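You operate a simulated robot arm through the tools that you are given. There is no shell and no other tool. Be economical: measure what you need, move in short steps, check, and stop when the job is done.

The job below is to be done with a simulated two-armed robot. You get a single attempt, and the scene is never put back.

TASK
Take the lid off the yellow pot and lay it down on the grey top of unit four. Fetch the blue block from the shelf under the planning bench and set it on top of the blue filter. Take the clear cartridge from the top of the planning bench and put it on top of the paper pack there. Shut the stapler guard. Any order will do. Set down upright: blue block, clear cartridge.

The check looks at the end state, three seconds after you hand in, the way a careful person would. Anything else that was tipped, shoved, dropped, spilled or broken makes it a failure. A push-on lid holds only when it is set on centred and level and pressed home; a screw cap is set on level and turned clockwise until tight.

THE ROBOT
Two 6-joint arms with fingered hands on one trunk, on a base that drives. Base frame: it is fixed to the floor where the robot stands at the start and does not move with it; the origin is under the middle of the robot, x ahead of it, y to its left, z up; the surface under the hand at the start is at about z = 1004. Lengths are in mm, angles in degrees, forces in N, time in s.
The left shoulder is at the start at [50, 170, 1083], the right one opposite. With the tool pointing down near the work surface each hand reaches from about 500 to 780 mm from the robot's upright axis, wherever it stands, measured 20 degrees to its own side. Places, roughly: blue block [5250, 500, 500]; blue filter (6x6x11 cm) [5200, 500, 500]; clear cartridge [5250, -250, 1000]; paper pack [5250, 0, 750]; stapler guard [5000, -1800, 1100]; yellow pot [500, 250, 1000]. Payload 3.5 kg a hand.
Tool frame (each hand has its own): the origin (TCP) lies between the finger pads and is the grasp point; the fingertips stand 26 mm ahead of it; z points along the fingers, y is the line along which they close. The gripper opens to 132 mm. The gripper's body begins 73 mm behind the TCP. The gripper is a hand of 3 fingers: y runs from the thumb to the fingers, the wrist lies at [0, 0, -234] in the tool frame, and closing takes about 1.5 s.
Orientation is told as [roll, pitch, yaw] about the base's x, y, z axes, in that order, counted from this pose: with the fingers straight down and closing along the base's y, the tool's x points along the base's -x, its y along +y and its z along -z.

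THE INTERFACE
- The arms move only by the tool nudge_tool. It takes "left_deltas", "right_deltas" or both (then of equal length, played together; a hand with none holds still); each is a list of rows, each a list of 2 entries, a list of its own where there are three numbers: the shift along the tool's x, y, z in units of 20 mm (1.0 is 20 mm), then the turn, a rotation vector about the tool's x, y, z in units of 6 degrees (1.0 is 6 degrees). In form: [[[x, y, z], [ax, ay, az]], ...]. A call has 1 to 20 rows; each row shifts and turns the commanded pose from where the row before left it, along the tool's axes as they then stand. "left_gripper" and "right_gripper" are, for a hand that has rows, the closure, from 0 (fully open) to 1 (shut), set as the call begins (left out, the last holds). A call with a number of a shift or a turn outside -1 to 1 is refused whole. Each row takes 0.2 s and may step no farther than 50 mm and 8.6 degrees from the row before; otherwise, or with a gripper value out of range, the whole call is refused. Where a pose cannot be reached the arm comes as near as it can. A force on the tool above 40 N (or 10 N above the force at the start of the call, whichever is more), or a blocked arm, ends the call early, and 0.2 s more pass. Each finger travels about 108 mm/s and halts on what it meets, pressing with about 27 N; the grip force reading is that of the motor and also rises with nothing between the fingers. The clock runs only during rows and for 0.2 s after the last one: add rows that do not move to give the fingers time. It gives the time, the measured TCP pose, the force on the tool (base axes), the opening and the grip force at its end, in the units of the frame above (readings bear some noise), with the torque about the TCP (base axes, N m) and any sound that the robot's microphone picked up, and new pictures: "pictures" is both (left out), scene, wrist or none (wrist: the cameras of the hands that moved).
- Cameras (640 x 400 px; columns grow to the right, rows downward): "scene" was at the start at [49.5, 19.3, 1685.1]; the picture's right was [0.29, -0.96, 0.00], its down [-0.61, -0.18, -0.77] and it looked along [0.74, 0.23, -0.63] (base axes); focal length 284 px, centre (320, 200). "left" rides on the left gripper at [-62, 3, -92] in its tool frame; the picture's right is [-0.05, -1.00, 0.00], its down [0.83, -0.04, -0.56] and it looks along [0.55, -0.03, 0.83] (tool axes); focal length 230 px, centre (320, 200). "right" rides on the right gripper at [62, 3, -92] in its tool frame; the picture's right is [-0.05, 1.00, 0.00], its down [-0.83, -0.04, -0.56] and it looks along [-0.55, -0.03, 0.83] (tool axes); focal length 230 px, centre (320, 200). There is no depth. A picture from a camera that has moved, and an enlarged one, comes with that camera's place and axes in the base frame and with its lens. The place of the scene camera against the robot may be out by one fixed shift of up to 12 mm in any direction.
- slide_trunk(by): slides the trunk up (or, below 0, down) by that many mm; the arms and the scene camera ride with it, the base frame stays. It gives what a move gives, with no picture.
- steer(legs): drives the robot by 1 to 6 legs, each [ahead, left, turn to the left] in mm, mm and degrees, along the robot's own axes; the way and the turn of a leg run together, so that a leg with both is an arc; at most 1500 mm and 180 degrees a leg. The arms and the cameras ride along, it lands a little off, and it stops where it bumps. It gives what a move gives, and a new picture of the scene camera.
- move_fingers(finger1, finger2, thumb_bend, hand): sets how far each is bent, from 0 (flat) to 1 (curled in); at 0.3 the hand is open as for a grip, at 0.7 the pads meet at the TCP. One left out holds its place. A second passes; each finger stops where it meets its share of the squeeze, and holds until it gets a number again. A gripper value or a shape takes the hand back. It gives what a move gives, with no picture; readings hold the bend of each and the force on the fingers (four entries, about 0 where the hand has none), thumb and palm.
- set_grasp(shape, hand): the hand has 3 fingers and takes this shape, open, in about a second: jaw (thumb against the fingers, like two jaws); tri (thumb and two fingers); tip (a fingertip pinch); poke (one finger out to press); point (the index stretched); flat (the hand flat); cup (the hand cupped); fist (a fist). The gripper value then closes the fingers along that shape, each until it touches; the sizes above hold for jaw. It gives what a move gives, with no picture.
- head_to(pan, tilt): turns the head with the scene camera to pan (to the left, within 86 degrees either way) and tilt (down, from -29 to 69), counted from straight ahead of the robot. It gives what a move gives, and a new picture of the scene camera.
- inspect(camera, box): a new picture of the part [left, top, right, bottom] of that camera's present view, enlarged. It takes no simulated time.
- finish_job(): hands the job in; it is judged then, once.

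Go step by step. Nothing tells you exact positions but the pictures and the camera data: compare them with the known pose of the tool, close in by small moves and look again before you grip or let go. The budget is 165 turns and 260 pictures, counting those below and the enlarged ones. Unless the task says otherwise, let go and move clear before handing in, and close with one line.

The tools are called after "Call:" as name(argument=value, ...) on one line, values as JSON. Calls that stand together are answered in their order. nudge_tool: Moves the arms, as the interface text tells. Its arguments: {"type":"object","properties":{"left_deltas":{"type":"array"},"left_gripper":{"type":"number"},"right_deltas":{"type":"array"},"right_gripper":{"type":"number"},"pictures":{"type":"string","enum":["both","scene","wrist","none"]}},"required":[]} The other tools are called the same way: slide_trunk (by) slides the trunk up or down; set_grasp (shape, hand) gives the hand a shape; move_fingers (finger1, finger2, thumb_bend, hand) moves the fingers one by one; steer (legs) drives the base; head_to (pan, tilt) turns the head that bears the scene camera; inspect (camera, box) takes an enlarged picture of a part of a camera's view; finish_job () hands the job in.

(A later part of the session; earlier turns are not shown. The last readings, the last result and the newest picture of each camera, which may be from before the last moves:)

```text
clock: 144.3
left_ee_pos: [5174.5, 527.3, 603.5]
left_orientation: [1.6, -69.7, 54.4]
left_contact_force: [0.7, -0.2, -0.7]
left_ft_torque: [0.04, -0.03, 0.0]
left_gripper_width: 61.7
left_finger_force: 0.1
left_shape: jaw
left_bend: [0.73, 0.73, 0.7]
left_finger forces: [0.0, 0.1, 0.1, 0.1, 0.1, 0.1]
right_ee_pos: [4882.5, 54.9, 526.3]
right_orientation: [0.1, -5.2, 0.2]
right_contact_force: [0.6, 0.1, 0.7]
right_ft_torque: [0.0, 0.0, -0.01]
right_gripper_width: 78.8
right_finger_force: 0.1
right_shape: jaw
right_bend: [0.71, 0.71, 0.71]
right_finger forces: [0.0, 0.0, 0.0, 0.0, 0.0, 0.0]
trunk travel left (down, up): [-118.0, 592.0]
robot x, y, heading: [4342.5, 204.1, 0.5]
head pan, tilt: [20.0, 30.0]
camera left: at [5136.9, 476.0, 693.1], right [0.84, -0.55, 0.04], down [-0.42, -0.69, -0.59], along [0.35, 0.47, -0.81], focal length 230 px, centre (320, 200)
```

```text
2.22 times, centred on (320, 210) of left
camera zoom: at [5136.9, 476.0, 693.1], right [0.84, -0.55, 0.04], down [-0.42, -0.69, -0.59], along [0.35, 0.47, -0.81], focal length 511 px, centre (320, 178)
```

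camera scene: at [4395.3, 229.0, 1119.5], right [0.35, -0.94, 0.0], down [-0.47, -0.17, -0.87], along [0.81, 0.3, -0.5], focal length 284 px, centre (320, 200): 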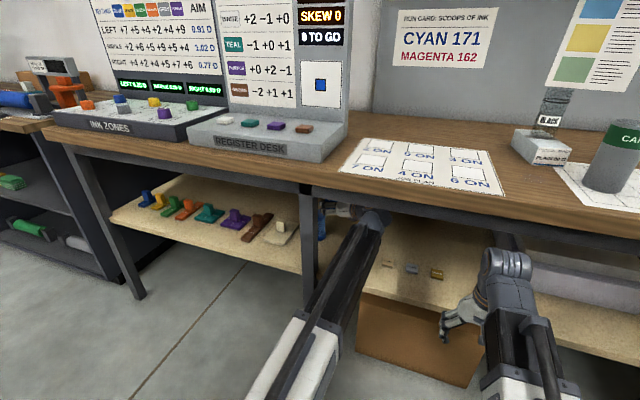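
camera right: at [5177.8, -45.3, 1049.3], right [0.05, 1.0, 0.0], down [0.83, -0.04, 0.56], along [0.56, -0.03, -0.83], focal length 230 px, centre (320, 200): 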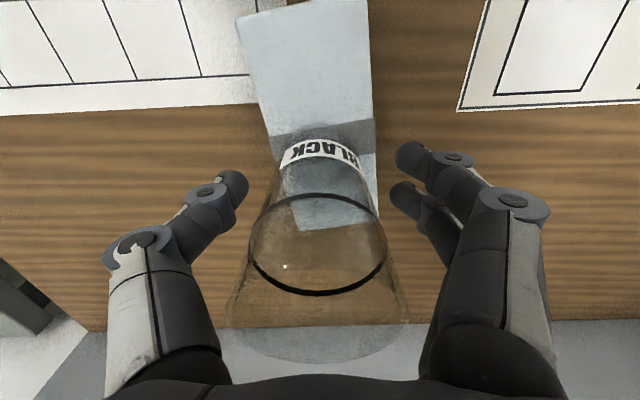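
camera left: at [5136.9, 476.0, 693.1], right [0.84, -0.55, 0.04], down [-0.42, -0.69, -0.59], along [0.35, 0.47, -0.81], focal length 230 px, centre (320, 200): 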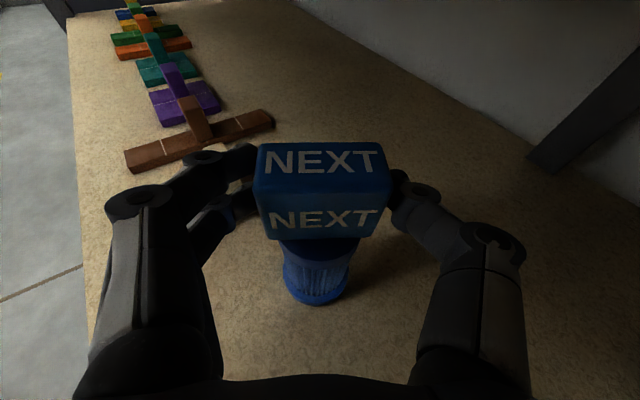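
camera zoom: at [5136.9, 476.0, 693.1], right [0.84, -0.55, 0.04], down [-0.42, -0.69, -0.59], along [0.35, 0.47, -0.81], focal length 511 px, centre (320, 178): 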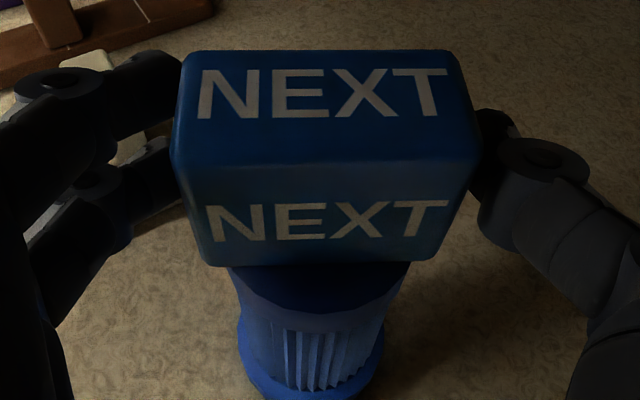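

Released cleanly; the block stands level on the filter. I'll open wider and back the hand straight out along its own heading.

Call:
nudge_tool(left_deltas=[[[0, 0, 0], [0, 0, 0]], [[0, 0, 0], [0, 0, 0]], [[0, 0, 0], [0, 0, 0]], [[0.34, 0, -0.94], [0, 0, 0]], [[0.34, 0, -0.94], [0, 0, 0]], [[0.34, 0, -0.94], [0, 0, 0]], [[0.34, 0, -0.94], [0, 0, 0]], [[0.17, 0, -0.47], [0, 0, 0]], [[0, 0, 0], [0, 0, 0]]], left_gripper=0.3, pictures="both")

Call:
inspect(camera="left", box=[200, 60, 440, 240])

```text
clock: 146.3
left_ee_pos: [5124.1, 452.1, 604.9]
left_orientation: [1.4, -69.6, 54.5]
left_contact_force: [0.3, -0.9, 0.6]
left_ft_torque: [-0.01, -0.02, -0.02]
left_gripper_width: 91.9
left_finger_force: 0.2
left_shape: jaw
left_bend: [0.68, 0.68, 0.64]
left_finger forces: [0.0, 0.0, 0.0, 0.0, 0.1, 0.0]
right_ee_pos: [4882.4, 53.9, 526.9]
right_orientation: [-0.1, -5.4, 0.2]
right_contact_force: [-0.6, -0.6, 0.4]
right_ft_torque: [0.0, -0.01, -0.01]
right_gripper_width: 78.6
right_finger_force: 0.1
right_shape: jaw
right_bend: [0.71, 0.71, 0.71]
right_finger forces: [0.0, 0.0, 0.1, 0.1, 0.0, 0.0]
trunk travel left (down, up): [-118.0, 592.0]
robot x, y, heading: [4343.7, 200.7, 0.1]
head pan, tilt: [20.0, 30.0]
camera scene: at [4395.2, 229.0, 1119.5], right [0.35, -0.94, 0.0], down [-0.47, -0.17, -0.87], along [0.81, 0.3, -0.5], focal length 284 px, centre (320, 200)
camera left: at [5086.3, 400.5, 694.6], right [0.84, -0.55, 0.04], down [-0.42, -0.69, -0.59], along [0.35, 0.47, -0.81], focal length 230 px, centre (320, 200)
```

scene: 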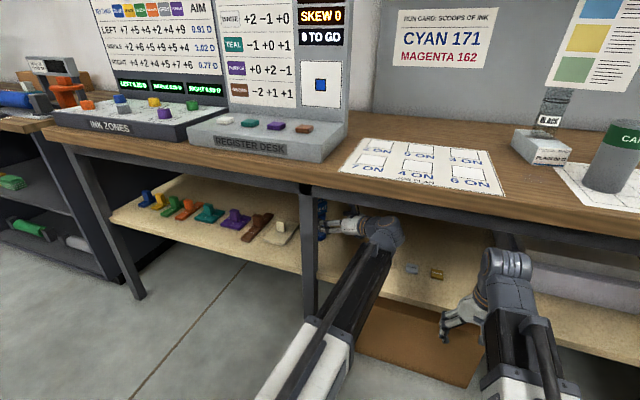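
left: 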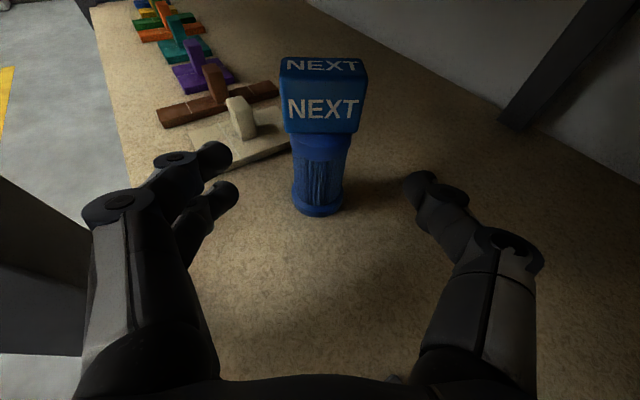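

```text
2.22 times, centred on (320, 150) of left
camera zoom: at [5086.3, 400.5, 694.6], right [0.84, -0.55, 0.04], down [-0.42, -0.69, -0.59], along [0.35, 0.47, -0.81], focal length 511 px, centre (320, 311)
```

zoom: 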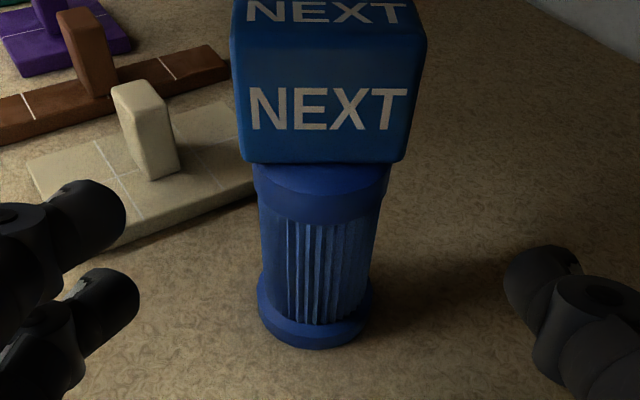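

The block stands square and level on the filter. Now I'll back the hand out, unwinding the yaw while keeping the wrist right of the leg.

Call:
nudge_tool(left_deltas=[[[0.18, -0.05, -0.5], [0.855, 0, 0.311]], [[0.18, -0.1, -0.49], [0.855, 0, 0.311]], [[0.176, -0.147, -0.483], [0.855, 0, 0.311]], [[0.17, -0.195, -0.466], [0.855, 0, 0.311]], [[0.163, -0.24, -0.447], [0.855, 0, 0.311]], [[0.154, -0.285, -0.423], [0.855, 0, 0.311]], [[0.144, -0.326, -0.396], [0.855, 0, 0.311]], [[0.133, -0.366, -0.365], [0.855, 0, 0.311]], [[0.12, -0.4, -0.33], [0.855, 0, 0.311]], [[0.107, -0.433, -0.293], [0.855, 0, 0.311]], [[0, 0, 0], [0, 0, 0]]], pictures="scene")

```text
clock: 148.7
left_ee_pos: [5072.9, 361.0, 606.4]
left_orientation: [0.3, -69.4, 0.8]
left_contact_force: [0.4, -0.1, -0.9]
left_ft_torque: [0.01, 0.01, -0.04]
left_gripper_width: 91.9
left_finger_force: 0.0
left_shape: jaw
left_bend: [0.68, 0.68, 0.64]
left_finger forces: [0.1, 0.0, 0.0, 0.0, 0.1, 0.1]
right_ee_pos: [4882.1, 55.5, 526.5]
right_orientation: [0.0, -5.3, 0.1]
right_contact_force: [0.1, 0.5, -0.1]
right_ft_torque: [0.01, 0.01, 0.0]
right_gripper_width: 79.2
right_finger_force: 0.1
right_shape: jaw
right_bend: [0.71, 0.71, 0.71]
right_finger forces: [0.0, 0.0, 0.0, 0.1, 0.1, 0.0]
trunk travel left (down, up): [-118.0, 592.0]
robot x, y, heading: [4340.8, 206.7, 0.4]
head pan, tilt: [20.0, 30.0]
camera scene: at [4395.2, 228.9, 1119.5], right [0.35, -0.94, 0.0], down [-0.47, -0.17, -0.87], along [0.81, 0.3, -0.5], focal length 284 px, centre (320, 200)
```

scene: 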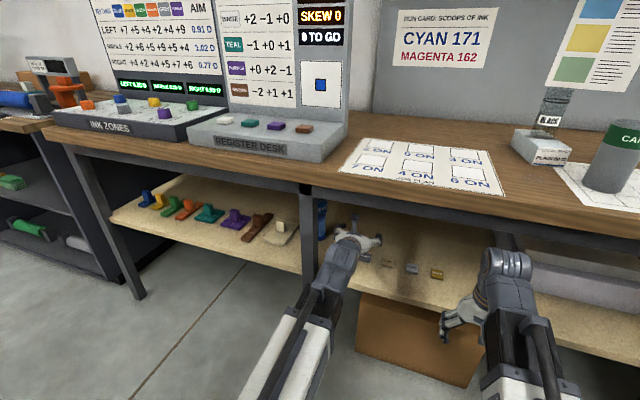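

Next I'll lower the trunk slightly and swing the hand back to point down, reversing the entry.

Call:
slide_trunk(by=-35)

Call:
nudge_tool(left_deltas=[[[0.55, 0, -0.2], [0, 0.8166, 0]], [[0.59, 0, -0.29], [0, 0.8166, 0]], [[0.59, 0, -0.29], [0, 0.8166, 0]], [[0.59, 0, -0.29], [0, 0.8166, 0]], [[0.59, 0, -0.29], [0, 0.8166, 0]], [[1, 0, 0], [0, 0.8166, 0]], [[1, 0, 0], [0, 0.8166, 0]], [[0, 0, 0], [0, 0, 0]]], pictures="both")

```text
clock: 149.5
left_ee_pos: [5072.9, 361.4, 569.9]
left_orientation: [0.2, -69.4, 1.0]
left_contact_force: [-1.2, 0.0, 1.0]
left_ft_torque: [-0.01, 0.01, -0.02]
left_gripper_width: 92.3
left_finger_force: 0.0
left_shape: jaw
left_bend: [0.68, 0.68, 0.64]
left_finger forces: [0.1, 0.0, 0.0, 0.0, 0.0, 0.0]
right_ee_pos: [4882.2, 54.9, 491.3]
right_orientation: [0.0, -5.2, 0.2]
right_contact_force: [0.5, -0.1, 0.5]
right_ft_torque: [-0.02, 0.02, -0.02]
right_gripper_width: 78.7
right_finger_force: 0.1
right_shape: jaw
right_bend: [0.71, 0.71, 0.71]
right_finger forces: [0.0, 0.1, 0.0, 0.0, 0.0, 0.0]
trunk travel left (down, up): [-83.0, 627.0]
robot x, y, heading: [4342.4, 203.6, 0.5]
head pan, tilt: [20.0, 30.0]
```

```text
clock: 151.3
left_ee_pos: [4991.4, 359.3, 507.2]
left_orientation: [0.1, -35.0, 1.1]
left_contact_force: [-0.4, 0.0, -0.1]
left_ft_torque: [0.02, 0.03, -0.01]
left_gripper_width: 91.8
left_finger_force: 0.1
left_shape: jaw
left_bend: [0.68, 0.68, 0.64]
left_finger forces: [0.0, 0.0, 0.0, 0.1, 0.0, 0.0]
right_ee_pos: [4882.1, 55.1, 491.1]
right_orientation: [-0.1, -5.4, 0.2]
right_contact_force: [0.5, -0.3, -0.3]
right_ft_torque: [0.03, 0.02, 0.03]
right_gripper_width: 78.8
right_finger_force: 0.0
right_shape: jaw
right_bend: [0.71, 0.71, 0.71]
right_finger forces: [0.0, 0.0, 0.0, 0.0, 0.0, 0.1]
trunk travel left (down, up): [-83.0, 627.0]
robot x, y, heading: [4343.1, 203.6, 0.2]
head pan, tilt: [20.0, 30.0]
camera scene: at [4395.2, 229.0, 1084.5], right [0.35, -0.94, 0.0], down [-0.47, -0.17, -0.87], along [0.81, 0.3, -0.5], focal length 284 px, centre (320, 200)
camera left: at [4988.6, 363.9, 618.5], right [0.06, -1.0, 0.03], down [-1.0, -0.06, -0.02], along [0.02, -0.03, -1.0], focal length 230 px, centre (320, 200)
```

scene: 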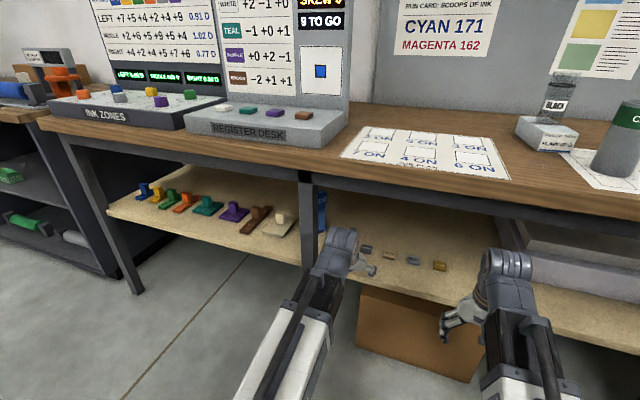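
left: 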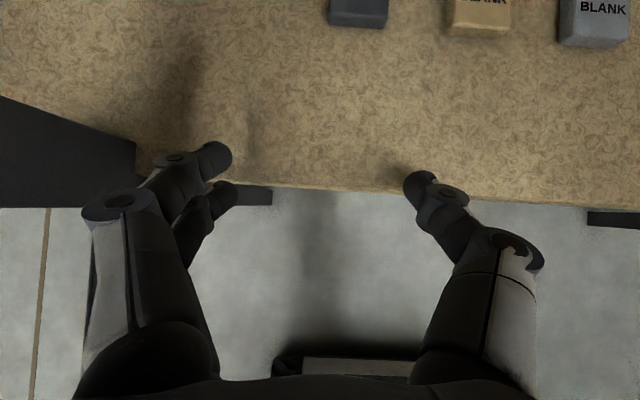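

Call:
nudge_tool(left_deltas=[[[0.73, 0, -0.43], [0, 0.8166, 0]], [[0.75, 0, -0.43], [0, 0.8166, 0]], [[1, 0, 0], [0, 0.8166, 0]], [[1, 0, 0], [0, 0.8166, 0]], [[1, 0, 0], [0, 0.8166, 0]], [[1, 0, 0], [0, 0.8166, 0]], [[0.5, 0, 0], [0, 0.8166, 0]], [[0, 0, 0], [0, 0, 0]]], pictures="scene")

```text
clock: 153.1
left_ee_pos: [4871.7, 356.3, 479.0]
left_orientation: [0.1, -0.8, 1.2]
left_contact_force: [0.0, 0.6, -0.7]
left_ft_torque: [-0.03, 0.06, 0.01]
left_gripper_width: 92.1
left_finger_force: 0.1
left_shape: jaw
left_bend: [0.68, 0.68, 0.64]
left_finger forces: [0.0, 0.1, 0.1, 0.0, 0.0, 0.0]
right_ee_pos: [4882.3, 54.5, 491.8]
right_orientation: [0.0, -5.3, 0.2]
right_contact_force: [0.1, -0.4, -0.5]
right_ft_torque: [-0.02, -0.01, -0.01]
right_gripper_width: 78.9
right_finger_force: 0.0
right_shape: jaw
right_bend: [0.71, 0.71, 0.71]
right_finger forces: [0.0, 0.1, 0.0, 0.1, 0.1, 0.0]
trunk travel left (down, up): [-83.0, 627.0]
robot x, y, heading: [4343.4, 200.3, 0.2]
head pan, tilt: [20.0, 30.0]
camera scene: at [4395.2, 229.0, 1084.5], right [0.35, -0.94, 0.0], down [-0.47, -0.17, -0.87], along [0.81, 0.3, -0.5], focal length 284 px, centre (320, 200)
```

scene: 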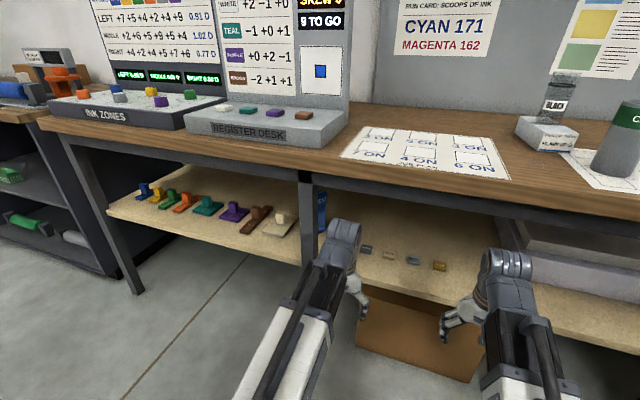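

The left hand is out. I'll back off 25 mm, raise the trunk fully and then go right toward the stapler.

Call:
steer(legs=[[-28, 0, 0]])

Call:
slide_trunk(by=400)

Call:
slide_trunk(by=225)

Call:
head_to(pan=-50, tilt=35)

```text
clock: 153.9
left_ee_pos: [4845.1, 355.5, 478.7]
left_orientation: [0.1, -0.8, 1.3]
left_contact_force: [0.3, -0.1, -0.6]
left_ft_torque: [0.01, 0.01, -0.02]
left_gripper_width: 92.0
left_finger_force: 0.1
left_shape: jaw
left_bend: [0.68, 0.68, 0.64]
left_finger forces: [0.0, 0.1, 0.0, 0.0, 0.0, 0.1]
right_ee_pos: [4854.7, 55.3, 492.4]
right_orientation: [0.0, -5.3, 0.2]
right_contact_force: [-0.1, 0.1, -0.4]
right_ft_torque: [0.01, -0.03, -0.01]
right_gripper_width: 78.6
right_finger_force: 0.1
right_shape: jaw
right_bend: [0.71, 0.71, 0.71]
right_finger forces: [0.1, 0.0, 0.0, 0.0, 0.1, 0.0]
trunk travel left (down, up): [-83.0, 627.0]
robot x, y, heading: [4314.5, 204.9, 0.2]
head pan, tilt: [20.0, 30.0]
camera scene: at [4367.1, 228.8, 1084.5], right [0.35, -0.94, 0.0], down [-0.47, -0.17, -0.87], along [0.81, 0.3, -0.5], focal length 284 px, centre (320, 200)
```

scene: 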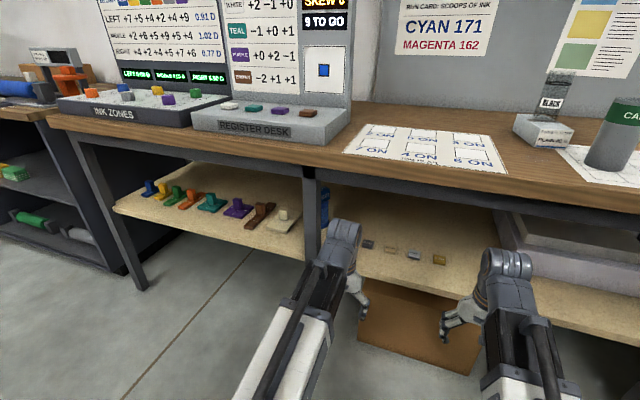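

```text
clock: 157.8
left_ee_pos: [4844.1, 355.6, 880.0]
left_orientation: [0.1, -0.8, 1.3]
left_contact_force: [-0.2, 0.3, 1.2]
left_ft_torque: [0.03, -0.01, 0.04]
left_gripper_width: 92.0
left_finger_force: 0.0
left_shape: jaw
left_bend: [0.68, 0.68, 0.64]
left_finger forces: [0.0, 0.0, 0.1, 0.1, 0.1, 0.0]
right_ee_pos: [4853.5, 54.3, 892.5]
right_orientation: [0.0, -5.3, 0.3]
right_contact_force: [-1.2, 0.1, 0.5]
right_ft_torque: [0.02, -0.02, -0.02]
right_gripper_width: 78.8
right_finger_force: 0.1
right_shape: jaw
right_bend: [0.71, 0.71, 0.71]
right_finger forces: [0.0, 0.0, 0.0, 0.1, 0.0, 0.0]
trunk travel left (down, up): [-483.0, 227.0]
robot x, y, heading: [4314.4, 205.1, 0.3]
head pan, tilt: [20.0, 30.0]
```

```text
clock: 160.1
left_ee_pos: [4843.3, 357.3, 1103.8]
left_orientation: [0.1, -0.8, 1.1]
left_contact_force: [0.0, 0.7, 0.5]
left_ft_torque: [0.0, 0.03, -0.01]
left_gripper_width: 91.9
left_finger_force: 0.0
left_shape: jaw
left_bend: [0.68, 0.68, 0.64]
left_finger forces: [0.1, 0.1, 0.0, 0.1, 0.0, 0.0]
right_ee_pos: [4854.5, 55.0, 1116.5]
right_orientation: [0.0, -5.3, 0.2]
right_contact_force: [0.1, 0.6, -0.5]
right_ft_torque: [0.01, 0.02, 0.0]
right_gripper_width: 79.0
right_finger_force: 0.0
right_shape: jaw
right_bend: [0.71, 0.71, 0.71]
right_finger forces: [0.0, 0.0, 0.0, 0.1, 0.1, 0.0]
trunk travel left (down, up): [-708.0, 2.0]
robot x, y, heading: [4315.7, 201.6, 0.3]
head pan, tilt: [20.0, 30.0]
```

```text
clock: 161.5
left_ee_pos: [4846.0, 356.1, 1105.9]
left_orientation: [0.1, -0.8, 1.1]
left_contact_force: [-0.3, 0.4, -0.3]
left_ft_torque: [0.01, 0.0, 0.01]
left_gripper_width: 92.1
left_finger_force: 0.0
left_shape: jaw
left_bend: [0.68, 0.68, 0.64]
left_finger forces: [0.0, 0.0, 0.0, 0.1, 0.0, 0.0]
right_ee_pos: [4853.9, 54.2, 1117.3]
right_orientation: [-0.1, -5.3, 0.1]
right_contact_force: [-0.3, 0.4, -0.6]
right_ft_torque: [-0.03, 0.0, 0.01]
right_gripper_width: 78.5
right_finger_force: 0.1
right_shape: jaw
right_bend: [0.71, 0.71, 0.71]
right_finger forces: [0.0, 0.0, 0.0, 0.0, 0.0, 0.1]
trunk travel left (down, up): [-708.0, 2.0]
robot x, y, heading: [4312.4, 202.7, 0.2]
head pan, tilt: [-50.0, 35.0]
camera scene: at [4339.2, 130.4, 1701.7], right [-0.76, -0.65, 0.0], down [-0.37, 0.44, -0.82], along [0.53, -0.63, -0.57], focal length 284 px, centre (320, 200)
```

scene: 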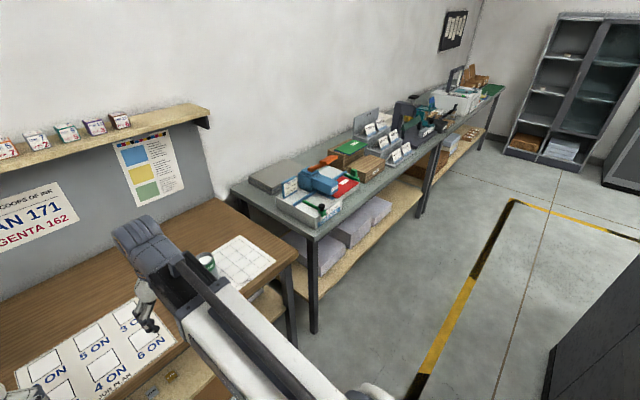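

The finishing bench with the stapler lies further right. I'll slide right along the clear corridor.

Call:
steer(legs=[[0, -1450, 0]])

Call:
head_to(pan=-15, tilt=40)

```text
clock: 168.6
left_ee_pos: [4862.6, -1058.3, 1105.1]
left_orientation: [0.0, -0.7, 2.5]
left_contact_force: [-0.3, -0.1, 0.2]
left_ft_torque: [0.01, 0.01, -0.03]
left_gripper_width: 91.9
left_finger_force: 0.0
left_shape: jaw
left_bend: [0.68, 0.68, 0.64]
left_finger forces: [0.1, 0.0, 0.0, 0.0, 0.0, 0.1]
right_ee_pos: [4879.6, -1360.3, 1116.9]
right_orientation: [0.1, -5.3, 1.5]
right_contact_force: [-0.2, 0.5, -0.8]
right_ft_torque: [0.0, 0.03, 0.01]
right_gripper_width: 78.7
right_finger_force: 0.1
right_shape: jaw
right_bend: [0.71, 0.71, 0.71]
right_finger forces: [0.0, 0.0, 0.1, 0.0, 0.1, 0.0]
trunk travel left (down, up): [-708.0, 2.0]
robot x, y, heading: [4334.1, -1222.0, 1.8]
head pan, tilt: [-50.0, 35.0]
camera scene: at [4362.8, -1296.0, 1701.7], right [-0.75, -0.66, 0.0], down [-0.38, 0.43, -0.82], along [0.54, -0.61, -0.57], focal length 284 px, centre (320, 200)
```

scene: 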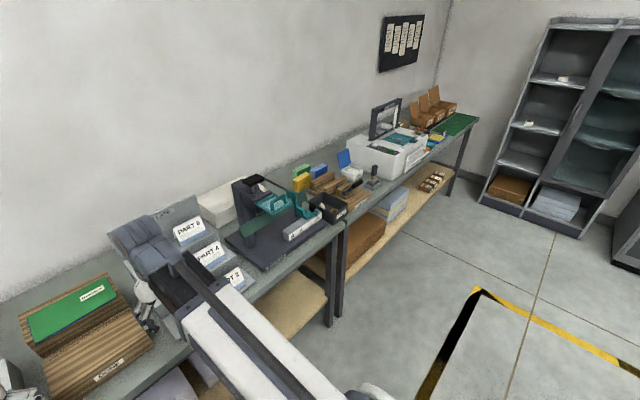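

```text
clock: 169.7
left_ee_pos: [4863.4, -1058.4, 1104.9]
left_orientation: [0.2, -0.8, 2.5]
left_contact_force: [-1.3, 0.1, -0.5]
left_ft_torque: [-0.01, 0.01, -0.01]
left_gripper_width: 92.0
left_finger_force: 0.1
left_shape: jaw
left_bend: [0.68, 0.68, 0.64]
left_finger forces: [0.1, 0.0, 0.0, 0.1, 0.1, 0.0]
right_ee_pos: [4879.5, -1357.9, 1117.5]
right_orientation: [0.0, -5.3, 1.6]
right_contact_force: [-0.2, 0.3, -0.7]
right_ft_torque: [0.0, 0.0, 0.03]
right_gripper_width: 78.8
right_finger_force: 0.1
right_shape: jaw
right_bend: [0.71, 0.71, 0.71]
right_finger forces: [0.1, 0.0, 0.0, 0.0, 0.1, 0.1]
trunk travel left (down, up): [-708.0, 2.0]
robot x, y, heading: [4338.5, -1222.7, 1.6]
head pan, tilt: [-15.0, 40.0]
camera scene: at [4387.1, -1249.6, 1694.1], right [-0.23, -0.97, 0.0], down [-0.62, 0.15, -0.77], along [0.74, -0.18, -0.64], focal length 284 px, centre (320, 200)
```

scene: 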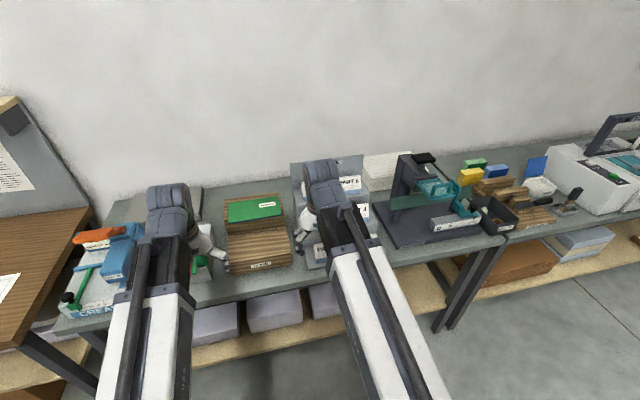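

The stapler on its dark stand with teal parts is at the right. I'll enlarge it.

Call:
inspect(camera="scene", box=[370, 140, 510, 250])

```text
3.64 times, centred on (440, 195) of scene
camera zoom: at [4387.1, -1249.6, 1694.1], right [-0.23, -0.97, 0.0], down [-0.62, 0.15, -0.77], along [0.74, -0.18, -0.64], focal length 1034 px, centre (-116, 218)
```

zoom: 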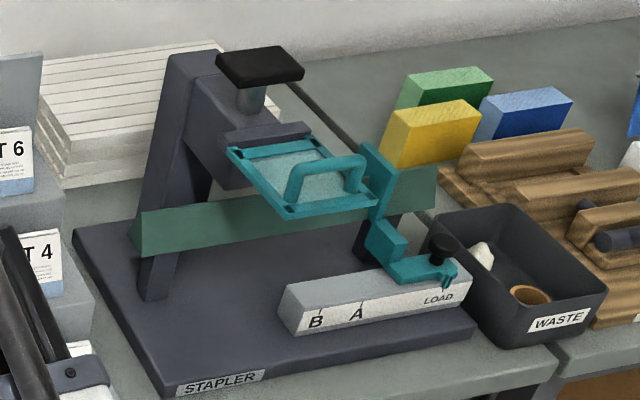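

The stapler has a teal framed guard with a handle, standing open. I'll move across to face it squarely and study how it hinges.

Call:
steer(legs=[[0, -560, -1.6]])

Call:
head_to(pan=0, tilt=42)

Call:
inspect(camera="scene", box=[220, 130, 420, 270])

```text
clock: 172.9
left_ee_pos: [4875.0, -1632.5, 1105.1]
left_orientation: [0.0, -0.8, 1.2]
left_contact_force: [-0.4, -0.6, 0.1]
left_ft_torque: [0.02, -0.01, 0.01]
left_gripper_width: 92.1
left_finger_force: 0.1
left_shape: jaw
left_bend: [0.68, 0.68, 0.64]
left_finger forces: [0.0, 0.1, 0.0, 0.1, 0.0, 0.0]
right_ee_pos: [4884.2, -1933.1, 1116.6]
right_orientation: [0.0, -5.3, 0.2]
right_contact_force: [-0.6, 0.3, 0.2]
right_ft_torque: [-0.01, -0.01, -0.01]
right_gripper_width: 78.9
right_finger_force: 0.0
right_shape: jaw
right_bend: [0.71, 0.71, 0.71]
right_finger forces: [0.0, 0.0, 0.0, 0.1, 0.0, 0.0]
trunk travel left (down, up): [-708.0, 2.0]
robot x, y, heading: [4343.8, -1782.6, 0.0]
head pan, tilt: [-15.0, 40.0]
camera scene: at [4394.9, -1811.3, 1694.1], right [-0.26, -0.97, 0.0], down [-0.62, 0.17, -0.77], along [0.74, -0.2, -0.64], focal length 284 px, centre (320, 200)
```

scene: 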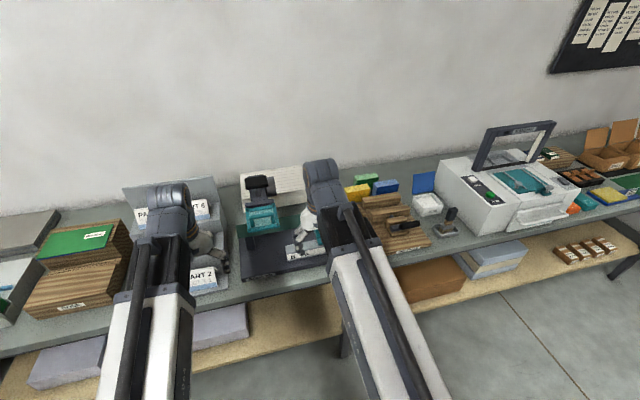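

```text
clock: 173.6
left_ee_pos: [4875.3, -1631.3, 1104.0]
left_orientation: [0.1, -0.9, 1.1]
left_contact_force: [-0.3, 0.9, 1.0]
left_ft_torque: [0.02, 0.0, -0.01]
left_gripper_width: 92.1
left_finger_force: 0.0
left_shape: jaw
left_bend: [0.68, 0.68, 0.64]
left_finger forces: [0.0, 0.0, 0.1, 0.0, 0.0, 0.0]
right_ee_pos: [4883.9, -1933.0, 1115.7]
right_orientation: [0.1, -5.2, 0.2]
right_contact_force: [0.0, -0.8, 0.4]
right_ft_torque: [0.0, 0.03, -0.01]
right_gripper_width: 78.6
right_finger_force: 0.2
right_shape: jaw
right_bend: [0.71, 0.71, 0.71]
right_finger forces: [0.1, 0.0, 0.0, 0.0, 0.1, 0.0]
trunk travel left (down, up): [-708.0, 2.0]
robot x, y, heading: [4346.7, -1785.2, -0.1]
head pan, tilt: [0.0, 42.0]
camera scene: at [4396.3, -1788.7, 1691.2], right [0.0, -1.0, 0.0], down [-0.67, 0.0, -0.74], along [0.74, 0.0, -0.67], focal length 284 px, centre (320, 200)
```

scene: 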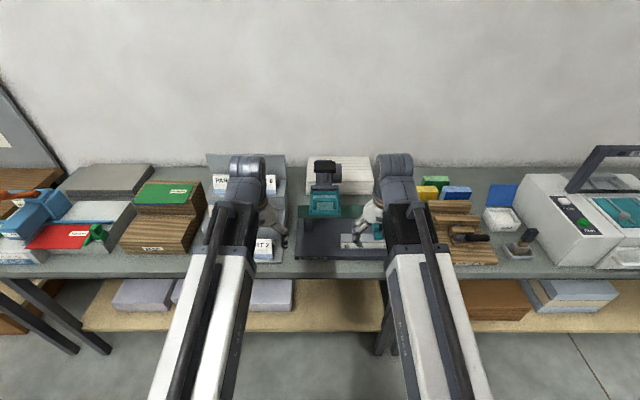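

```text
2.86 times, centred on (320, 200) of scene
camera zoom: at [4396.3, -1788.7, 1691.2], right [0.0, -1.0, 0.0], down [-0.67, 0.0, -0.74], along [0.74, 0.0, -0.67], focal length 812 px, centre (320, 200)
```

zoom: 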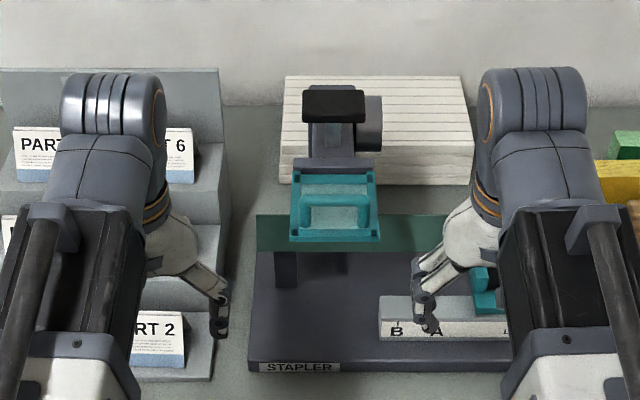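

Call:
inspect(camera="right", box=[0, 0, 640, 400])

Call:
inspect(camera="scene", box=[290, 150, 380, 220])

```text
1.00 times, centred on (320, 200) of right (not enlarged: the box is as wide or as high as the picture)
camera zoom: at [4813.6, -1928.7, 1204.1], right [0.05, 1.0, 0.0], down [0.78, -0.04, 0.63], along [0.63, -0.03, -0.78], focal length 230 px, centre (320, 200)
```

zoom: 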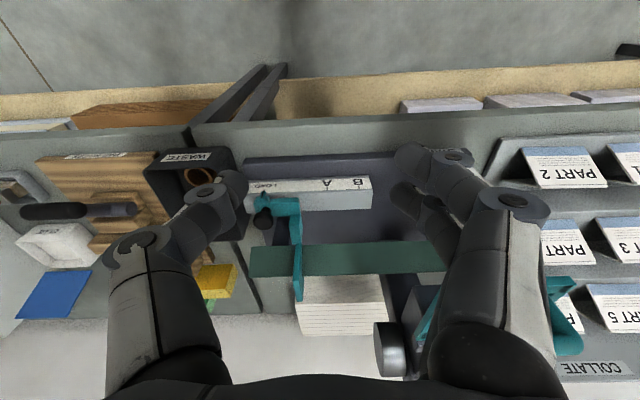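

```text
5.71 times, centred on (335, 185) of scene
camera zoom: at [4396.3, -1788.7, 1691.2], right [0.0, -1.0, 0.0], down [-0.67, 0.0, -0.74], along [0.74, 0.0, -0.67], focal length 1625 px, centre (234, 286)
```

zoom: 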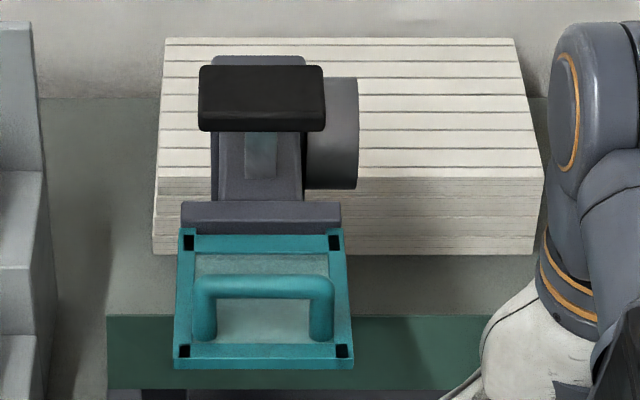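

The guard is a teal frame hinged at the stapler head (about x 5083, z 1111), standing open and level out to x ≈ 4986; its handle bar is at [5007, -1804, 1140]. I'll close the right hand, raise it and bring it above the handle, so a finger can press it down.

Call:
nudge_tool(right_deltas=[[[0, 0, -1], [0, 0.44, 0]], [[0, 0, -1], [0, 0.44, 0]], [[0, 0, -1], [0, 0, 0]], [[0, 0, -1], [0, 0, 0]], [[-0.65, 0.8, 0], [0, 0, 0]], [[-0.65, 0.8, 0], [0, 0, 0]], [[-0.65, 0.8, 0], [0, 0, 0]], [[-0.65, 0.8, 0], [0, 0, 0]], [[-0.65, 0.8, 0], [0, 0, 0]], [[-0.65, 0.8, 0], [0, 0, 0]], [[-0.65, 0.8, 0], [0, 0, 0]], [[-0.65, 0.8, 0], [0, 0, 0]], [[0, 0, 0], [0, 0, 0]]], right_gripper=1, pictures="both")

Call:
inspect(camera="scene", box=[250, 110, 410, 230])

```text
clock: 176.4
left_ee_pos: [4874.7, -1631.0, 1104.1]
left_orientation: [0.1, -0.8, 1.1]
left_contact_force: [0.3, -0.4, -0.4]
left_ft_torque: [0.01, 0.0, 0.01]
left_gripper_width: 92.1
left_finger_force: 0.2
left_shape: jaw
left_bend: [0.68, 0.68, 0.64]
left_finger forces: [0.0, 0.0, 0.0, 0.0, 0.0, 0.1]
right_ee_pos: [4983.7, -1803.9, 1196.2]
right_orientation: [0.0, 0.0, 0.1]
right_contact_force: [0.7, -0.7, 0.3]
right_ft_torque: [0.02, 0.01, -0.02]
right_gripper_width: 0.2
right_finger_force: 27.1
right_shape: jaw
right_bend: [0.65, 0.65, 0.67]
right_finger forces: [0.0, 0.1, 0.0, 0.0, 0.0, 0.0]
trunk travel left (down, up): [-708.0, 2.0]
robot x, y, heading: [4344.3, -1785.1, 0.1]
head pan, tilt: [0.0, 42.0]
camera scene: at [4396.2, -1788.6, 1691.2], right [0.0, -1.0, 0.0], down [-0.67, 0.0, -0.74], along [0.74, 0.0, -0.67], focal length 284 px, centre (320, 200)
camera right: at [4922.2, -1800.1, 1289.5], right [0.05, 1.0, 0.0], down [0.83, -0.04, 0.56], along [0.55, -0.03, -0.83], focal length 230 px, centre (320, 200)
```

scene: 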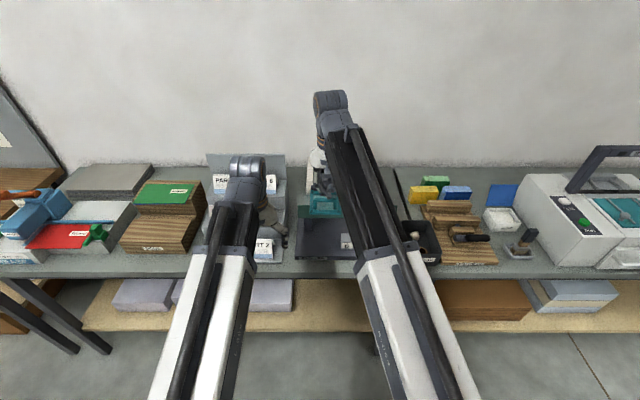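
right: 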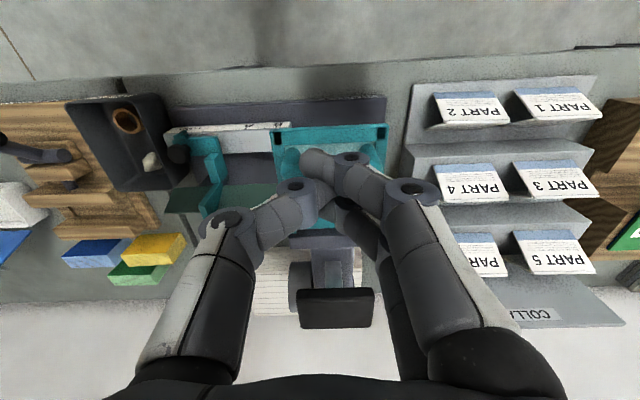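

```text
3.33 times, centred on (330, 170) of scene
camera zoom: at [4396.2, -1788.6, 1691.2], right [0.0, -1.0, 0.0], down [-0.67, 0.0, -0.74], along [0.74, 0.0, -0.67], focal length 948 px, centre (287, 300)
```

zoom: 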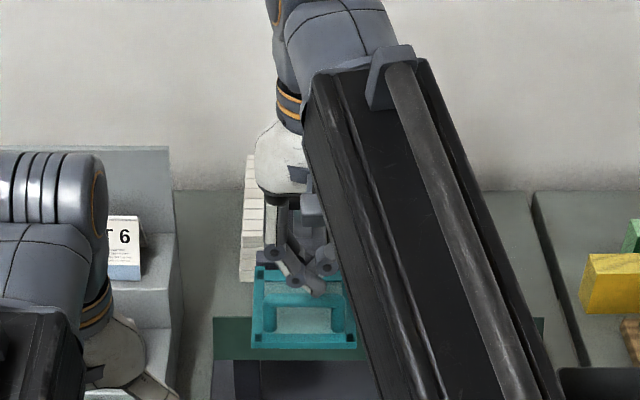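

Call:
inspect(camera="right", box=[220, 90, 440, 250])

```text
2.50 times, centred on (330, 170) of right
camera zoom: at [4922.2, -1800.1, 1289.5], right [0.05, 1.0, 0.0], down [0.83, -0.04, 0.56], along [0.55, -0.03, -0.83], focal length 575 px, centre (295, 275)
```

zoom: 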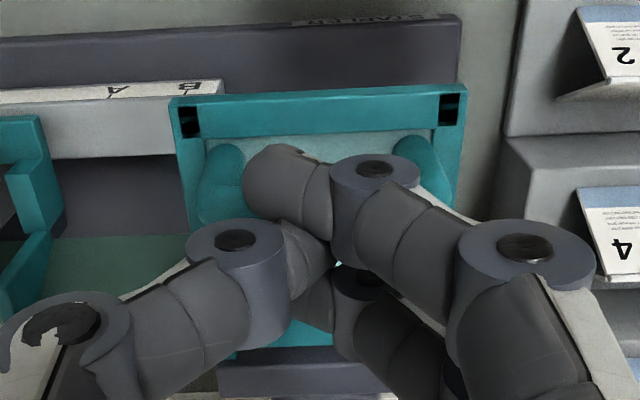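

The closed fingertips are right over the handle. I'll move 6 mm forward and start pressing down gently.

Call:
nudge_tool(right_deltas=[[[-0.3, 0, 0.5], [0, 0, 0]], [[0, 0, 0.5], [0, 0, 0]], [[0, 0, 0.5], [0, 0, 0]], [[0, 0, 0.5], [0, 0, 0]], [[0, 0, 0], [0, 0, 0]]], pictures="wrist")

Call:
inspect(camera="scene", box=[270, 150, 390, 240])

```text
clock: 177.6
left_ee_pos: [4874.7, -1630.1, 1104.4]
left_orientation: [0.1, -0.9, 1.2]
left_contact_force: [0.3, -1.3, -0.1]
left_ft_torque: [-0.04, -0.01, 0.01]
left_gripper_width: 92.4
left_finger_force: 0.1
left_shape: jaw
left_bend: [0.68, 0.68, 0.64]
left_finger forces: [0.0, 0.0, 0.0, 0.0, 0.0, 0.1]
right_ee_pos: [4991.5, -1803.4, 1154.8]
right_orientation: [0.0, 0.0, 0.1]
right_contact_force: [-0.1, -1.3, 0.3]
right_ft_torque: [-0.03, 0.0, 0.02]
right_gripper_width: 0.0
right_finger_force: 26.9
right_shape: jaw
right_bend: [0.65, 0.65, 0.67]
right_finger forces: [0.1, 0.0, 0.0, 0.0, 0.1, 0.1]
trunk travel left (down, up): [-708.0, 2.0]
robot x, y, heading: [4343.4, -1784.0, 0.1]
head pan, tilt: [0.0, 42.0]
camera right: at [4928.4, -1800.8, 1249.2], right [0.05, 1.0, 0.0], down [0.83, -0.04, 0.56], along [0.55, -0.03, -0.83], focal length 230 px, centre (320, 200)
```

right: 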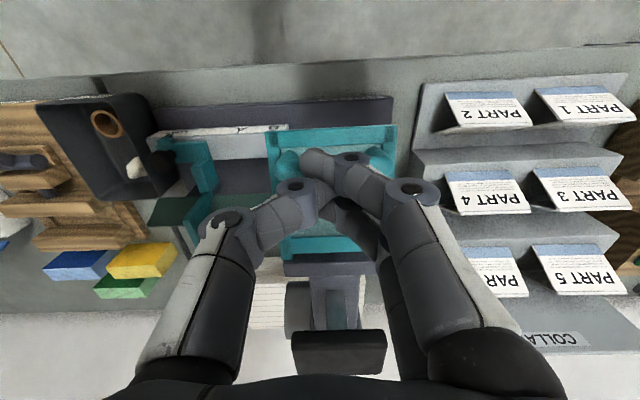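

```text
4.44 times, centred on (330, 195) of scene
camera zoom: at [4396.3, -1788.5, 1691.2], right [0.0, -1.0, 0.0], down [-0.67, 0.0, -0.74], along [0.74, 0.0, -0.67], focal length 1264 px, centre (276, 222)
```

zoom: 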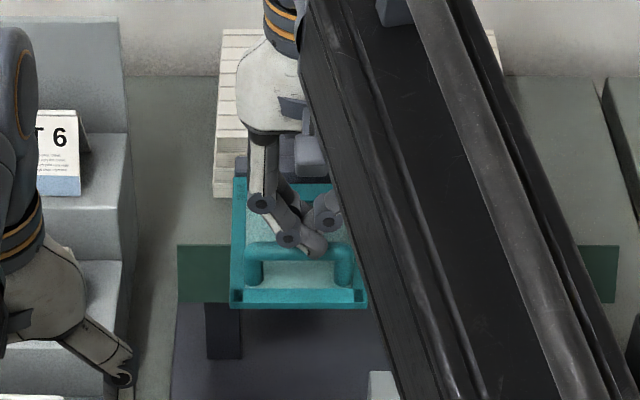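

The guard's front edge has begun to dip under the fingertip, with hardly any force. I'll keep pressing down.

Call:
nudge_tool(right_deltas=[[[0, 0, 0.5], [0, 0, 0]], [[0, 0, 0.5], [0, 0, 0]], [[0, 0, 0.5], [0, 0, 0]], [[0, 0, 0], [0, 0, 0]]], pictures="wrist")

Call:
inspect(camera="scene", box=[270, 150, 390, 240])

```text
clock: 178.6
left_ee_pos: [4875.6, -1631.2, 1103.7]
left_orientation: [0.0, -0.8, 1.1]
left_contact_force: [-0.2, 0.1, -0.6]
left_ft_torque: [-0.02, -0.03, 0.01]
left_gripper_width: 92.2
left_finger_force: 0.0
left_shape: jaw
left_bend: [0.68, 0.68, 0.64]
left_finger forces: [0.0, 0.0, 0.0, 0.0, 0.0, 0.0]
right_ee_pos: [4990.8, -1805.2, 1126.4]
right_orientation: [0.0, 0.1, 0.1]
right_contact_force: [0.1, -0.5, -0.4]
right_ft_torque: [0.01, -0.03, 0.01]
right_gripper_width: 0.1
right_finger_force: 27.2
right_shape: jaw
right_bend: [0.65, 0.65, 0.67]
right_finger forces: [0.0, 0.0, 0.0, 0.1, 0.0, 0.0]
trunk travel left (down, up): [-708.0, 2.0]
robot x, y, heading: [4346.9, -1785.7, 0.0]
head pan, tilt: [0.0, 42.0]
camera right: at [4928.8, -1801.1, 1219.5], right [0.05, 1.0, 0.0], down [0.83, -0.04, 0.56], along [0.55, -0.03, -0.83], focal length 230 px, centre (320, 200)
```

right: 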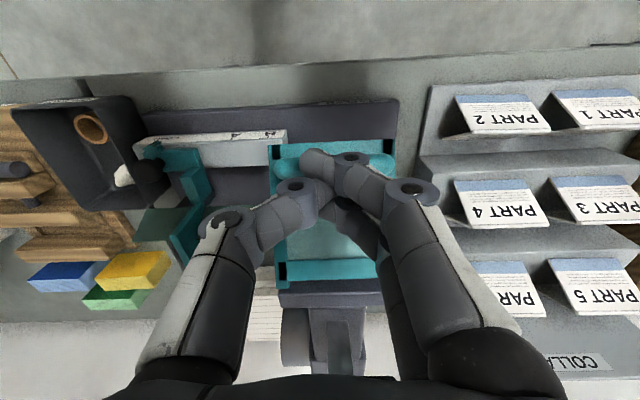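

```text
4.44 times, centred on (330, 195) of scene
camera zoom: at [4396.3, -1788.5, 1691.2], right [0.0, -1.0, 0.0], down [-0.67, 0.0, -0.74], along [0.74, 0.0, -0.67], focal length 1264 px, centre (276, 222)
```

zoom: 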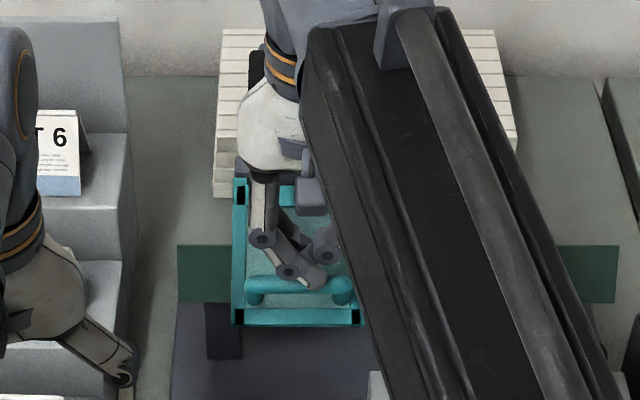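

The guard swings freely about its hinge, now roughly 30–40° down. I'll continue down, easing forward with the handle's arc.

Call:
nudge_tool(right_deltas=[[[0, 0, 0.5], [0, 0, 0]], [[0, 0, 0.5], [0, 0, 0]], [[-0.25, 0, 0.5], [0, 0, 0]], [[-0.25, 0, 0.5], [0, 0, 0]], [[0, 0, 0], [0, 0, 0]]], pictures="wrist")

Call:
inspect(camera="scene", box=[270, 150, 390, 240])

```text
clock: 179.8
left_ee_pos: [4875.0, -1631.6, 1105.7]
left_orientation: [0.1, -0.8, 1.1]
left_contact_force: [0.1, 0.2, -0.4]
left_ft_torque: [-0.02, 0.0, -0.01]
left_gripper_width: 92.3
left_finger_force: 0.0
left_shape: jaw
left_bend: [0.68, 0.68, 0.64]
left_finger forces: [0.0, 0.0, 0.0, 0.0, 0.1, 0.0]
right_ee_pos: [5001.4, -1804.9, 1085.5]
right_orientation: [0.1, 0.0, 0.0]
right_contact_force: [-0.3, 1.1, 0.5]
right_ft_torque: [-0.01, 0.01, -0.01]
right_gripper_width: 0.0
right_finger_force: 26.6
right_shape: jaw
right_bend: [0.65, 0.65, 0.67]
right_finger forces: [0.1, 0.0, 0.1, 0.1, 0.1, 0.0]
trunk travel left (down, up): [-708.0, 2.0]
robot x, y, heading: [4347.8, -1783.7, 0.2]
head pan, tilt: [0.0, 42.0]
camera right: at [4938.2, -1801.0, 1179.0], right [0.05, 1.0, 0.0], down [0.83, -0.04, 0.56], along [0.55, -0.03, -0.83], focal length 230 px, centre (320, 200)
```

right: 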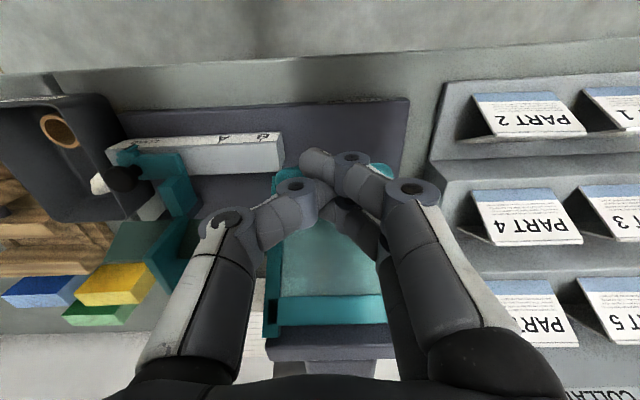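

```text
4.44 times, centred on (330, 195) of scene
camera zoom: at [4396.3, -1788.5, 1691.2], right [0.0, -1.0, 0.0], down [-0.67, 0.0, -0.74], along [0.74, 0.0, -0.67], focal length 1264 px, centre (276, 222)
```

zoom: 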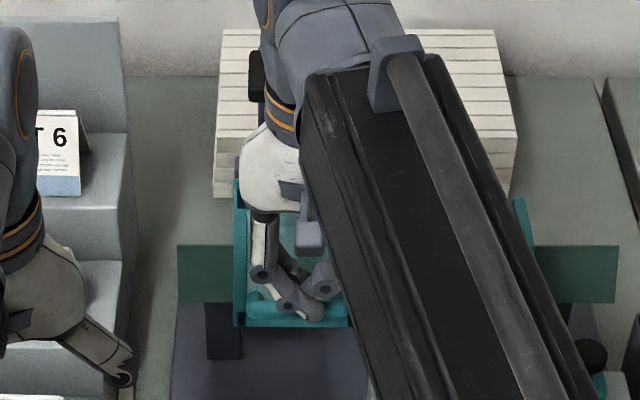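

The guard is now about 60° down. I'll draw the fingers back, drop in front of the handle, and then push it home from the front.

Call:
nudge_tool(right_deltas=[[[0.5, 0, -0.2], [0, 0, 0]], [[1, 0, 0], [0, 0, 0]], [[0.7, 0, 0], [0, 0, 0]], [[0, 0, 1], [0, 0, 0]], [[0, 0, 0.9], [0, 0, 0]], [[0, 0, 0], [0, 0, 0]]], pictures="wrist")

Call:
inspect(camera="scene", box=[270, 150, 390, 240])

```text
clock: 181.2
left_ee_pos: [4874.1, -1631.0, 1103.2]
left_orientation: [0.1, -0.8, 1.1]
left_contact_force: [0.3, -0.2, -0.1]
left_ft_torque: [0.01, 0.0, 0.01]
left_gripper_width: 92.1
left_finger_force: 0.0
left_shape: jaw
left_bend: [0.68, 0.68, 0.64]
left_finger forces: [0.0, 0.0, 0.0, 0.0, 0.0, 0.1]
right_ee_pos: [4957.1, -1802.3, 1052.7]
right_orientation: [0.1, 0.0, 0.2]
right_contact_force: [0.0, -0.1, 0.1]
right_ft_torque: [0.02, 0.0, 0.04]
right_gripper_width: 0.0
right_finger_force: 27.1
right_shape: jaw
right_bend: [0.65, 0.65, 0.67]
right_finger forces: [0.0, 0.0, 0.1, 0.0, 0.1, 0.0]
trunk travel left (down, up): [-708.0, 2.0]
robot x, y, heading: [4347.9, -1781.3, 0.2]
head pan, tilt: [0.0, 42.0]
camera right: at [4895.3, -1799.6, 1145.8], right [0.05, 1.0, 0.0], down [0.83, -0.04, 0.56], along [0.55, -0.03, -0.83], focal length 230 px, centre (320, 200)
```

right: 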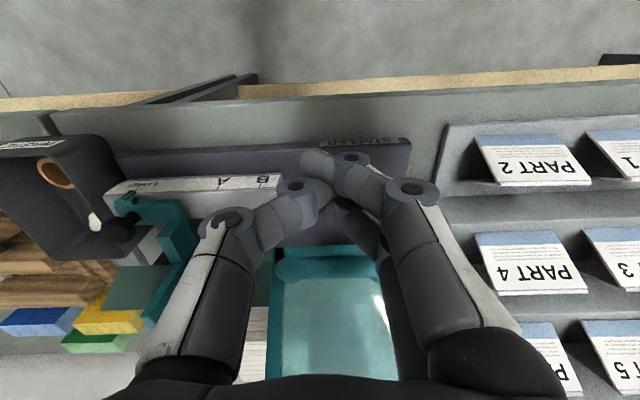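

```text
4.44 times, centred on (330, 195) of scene
camera zoom: at [4396.3, -1788.5, 1691.2], right [0.0, -1.0, 0.0], down [-0.67, 0.0, -0.74], along [0.74, 0.0, -0.67], focal length 1264 px, centre (276, 222)
```

zoom: 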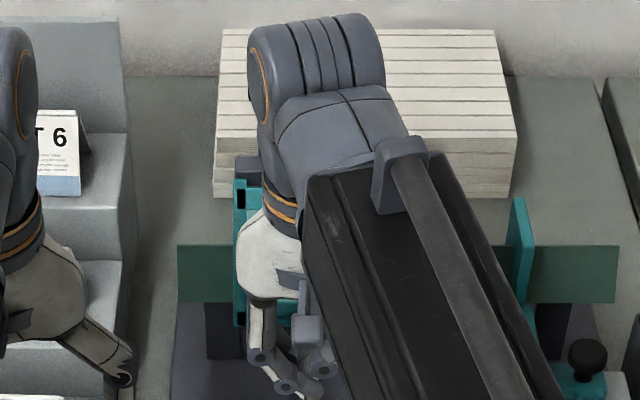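

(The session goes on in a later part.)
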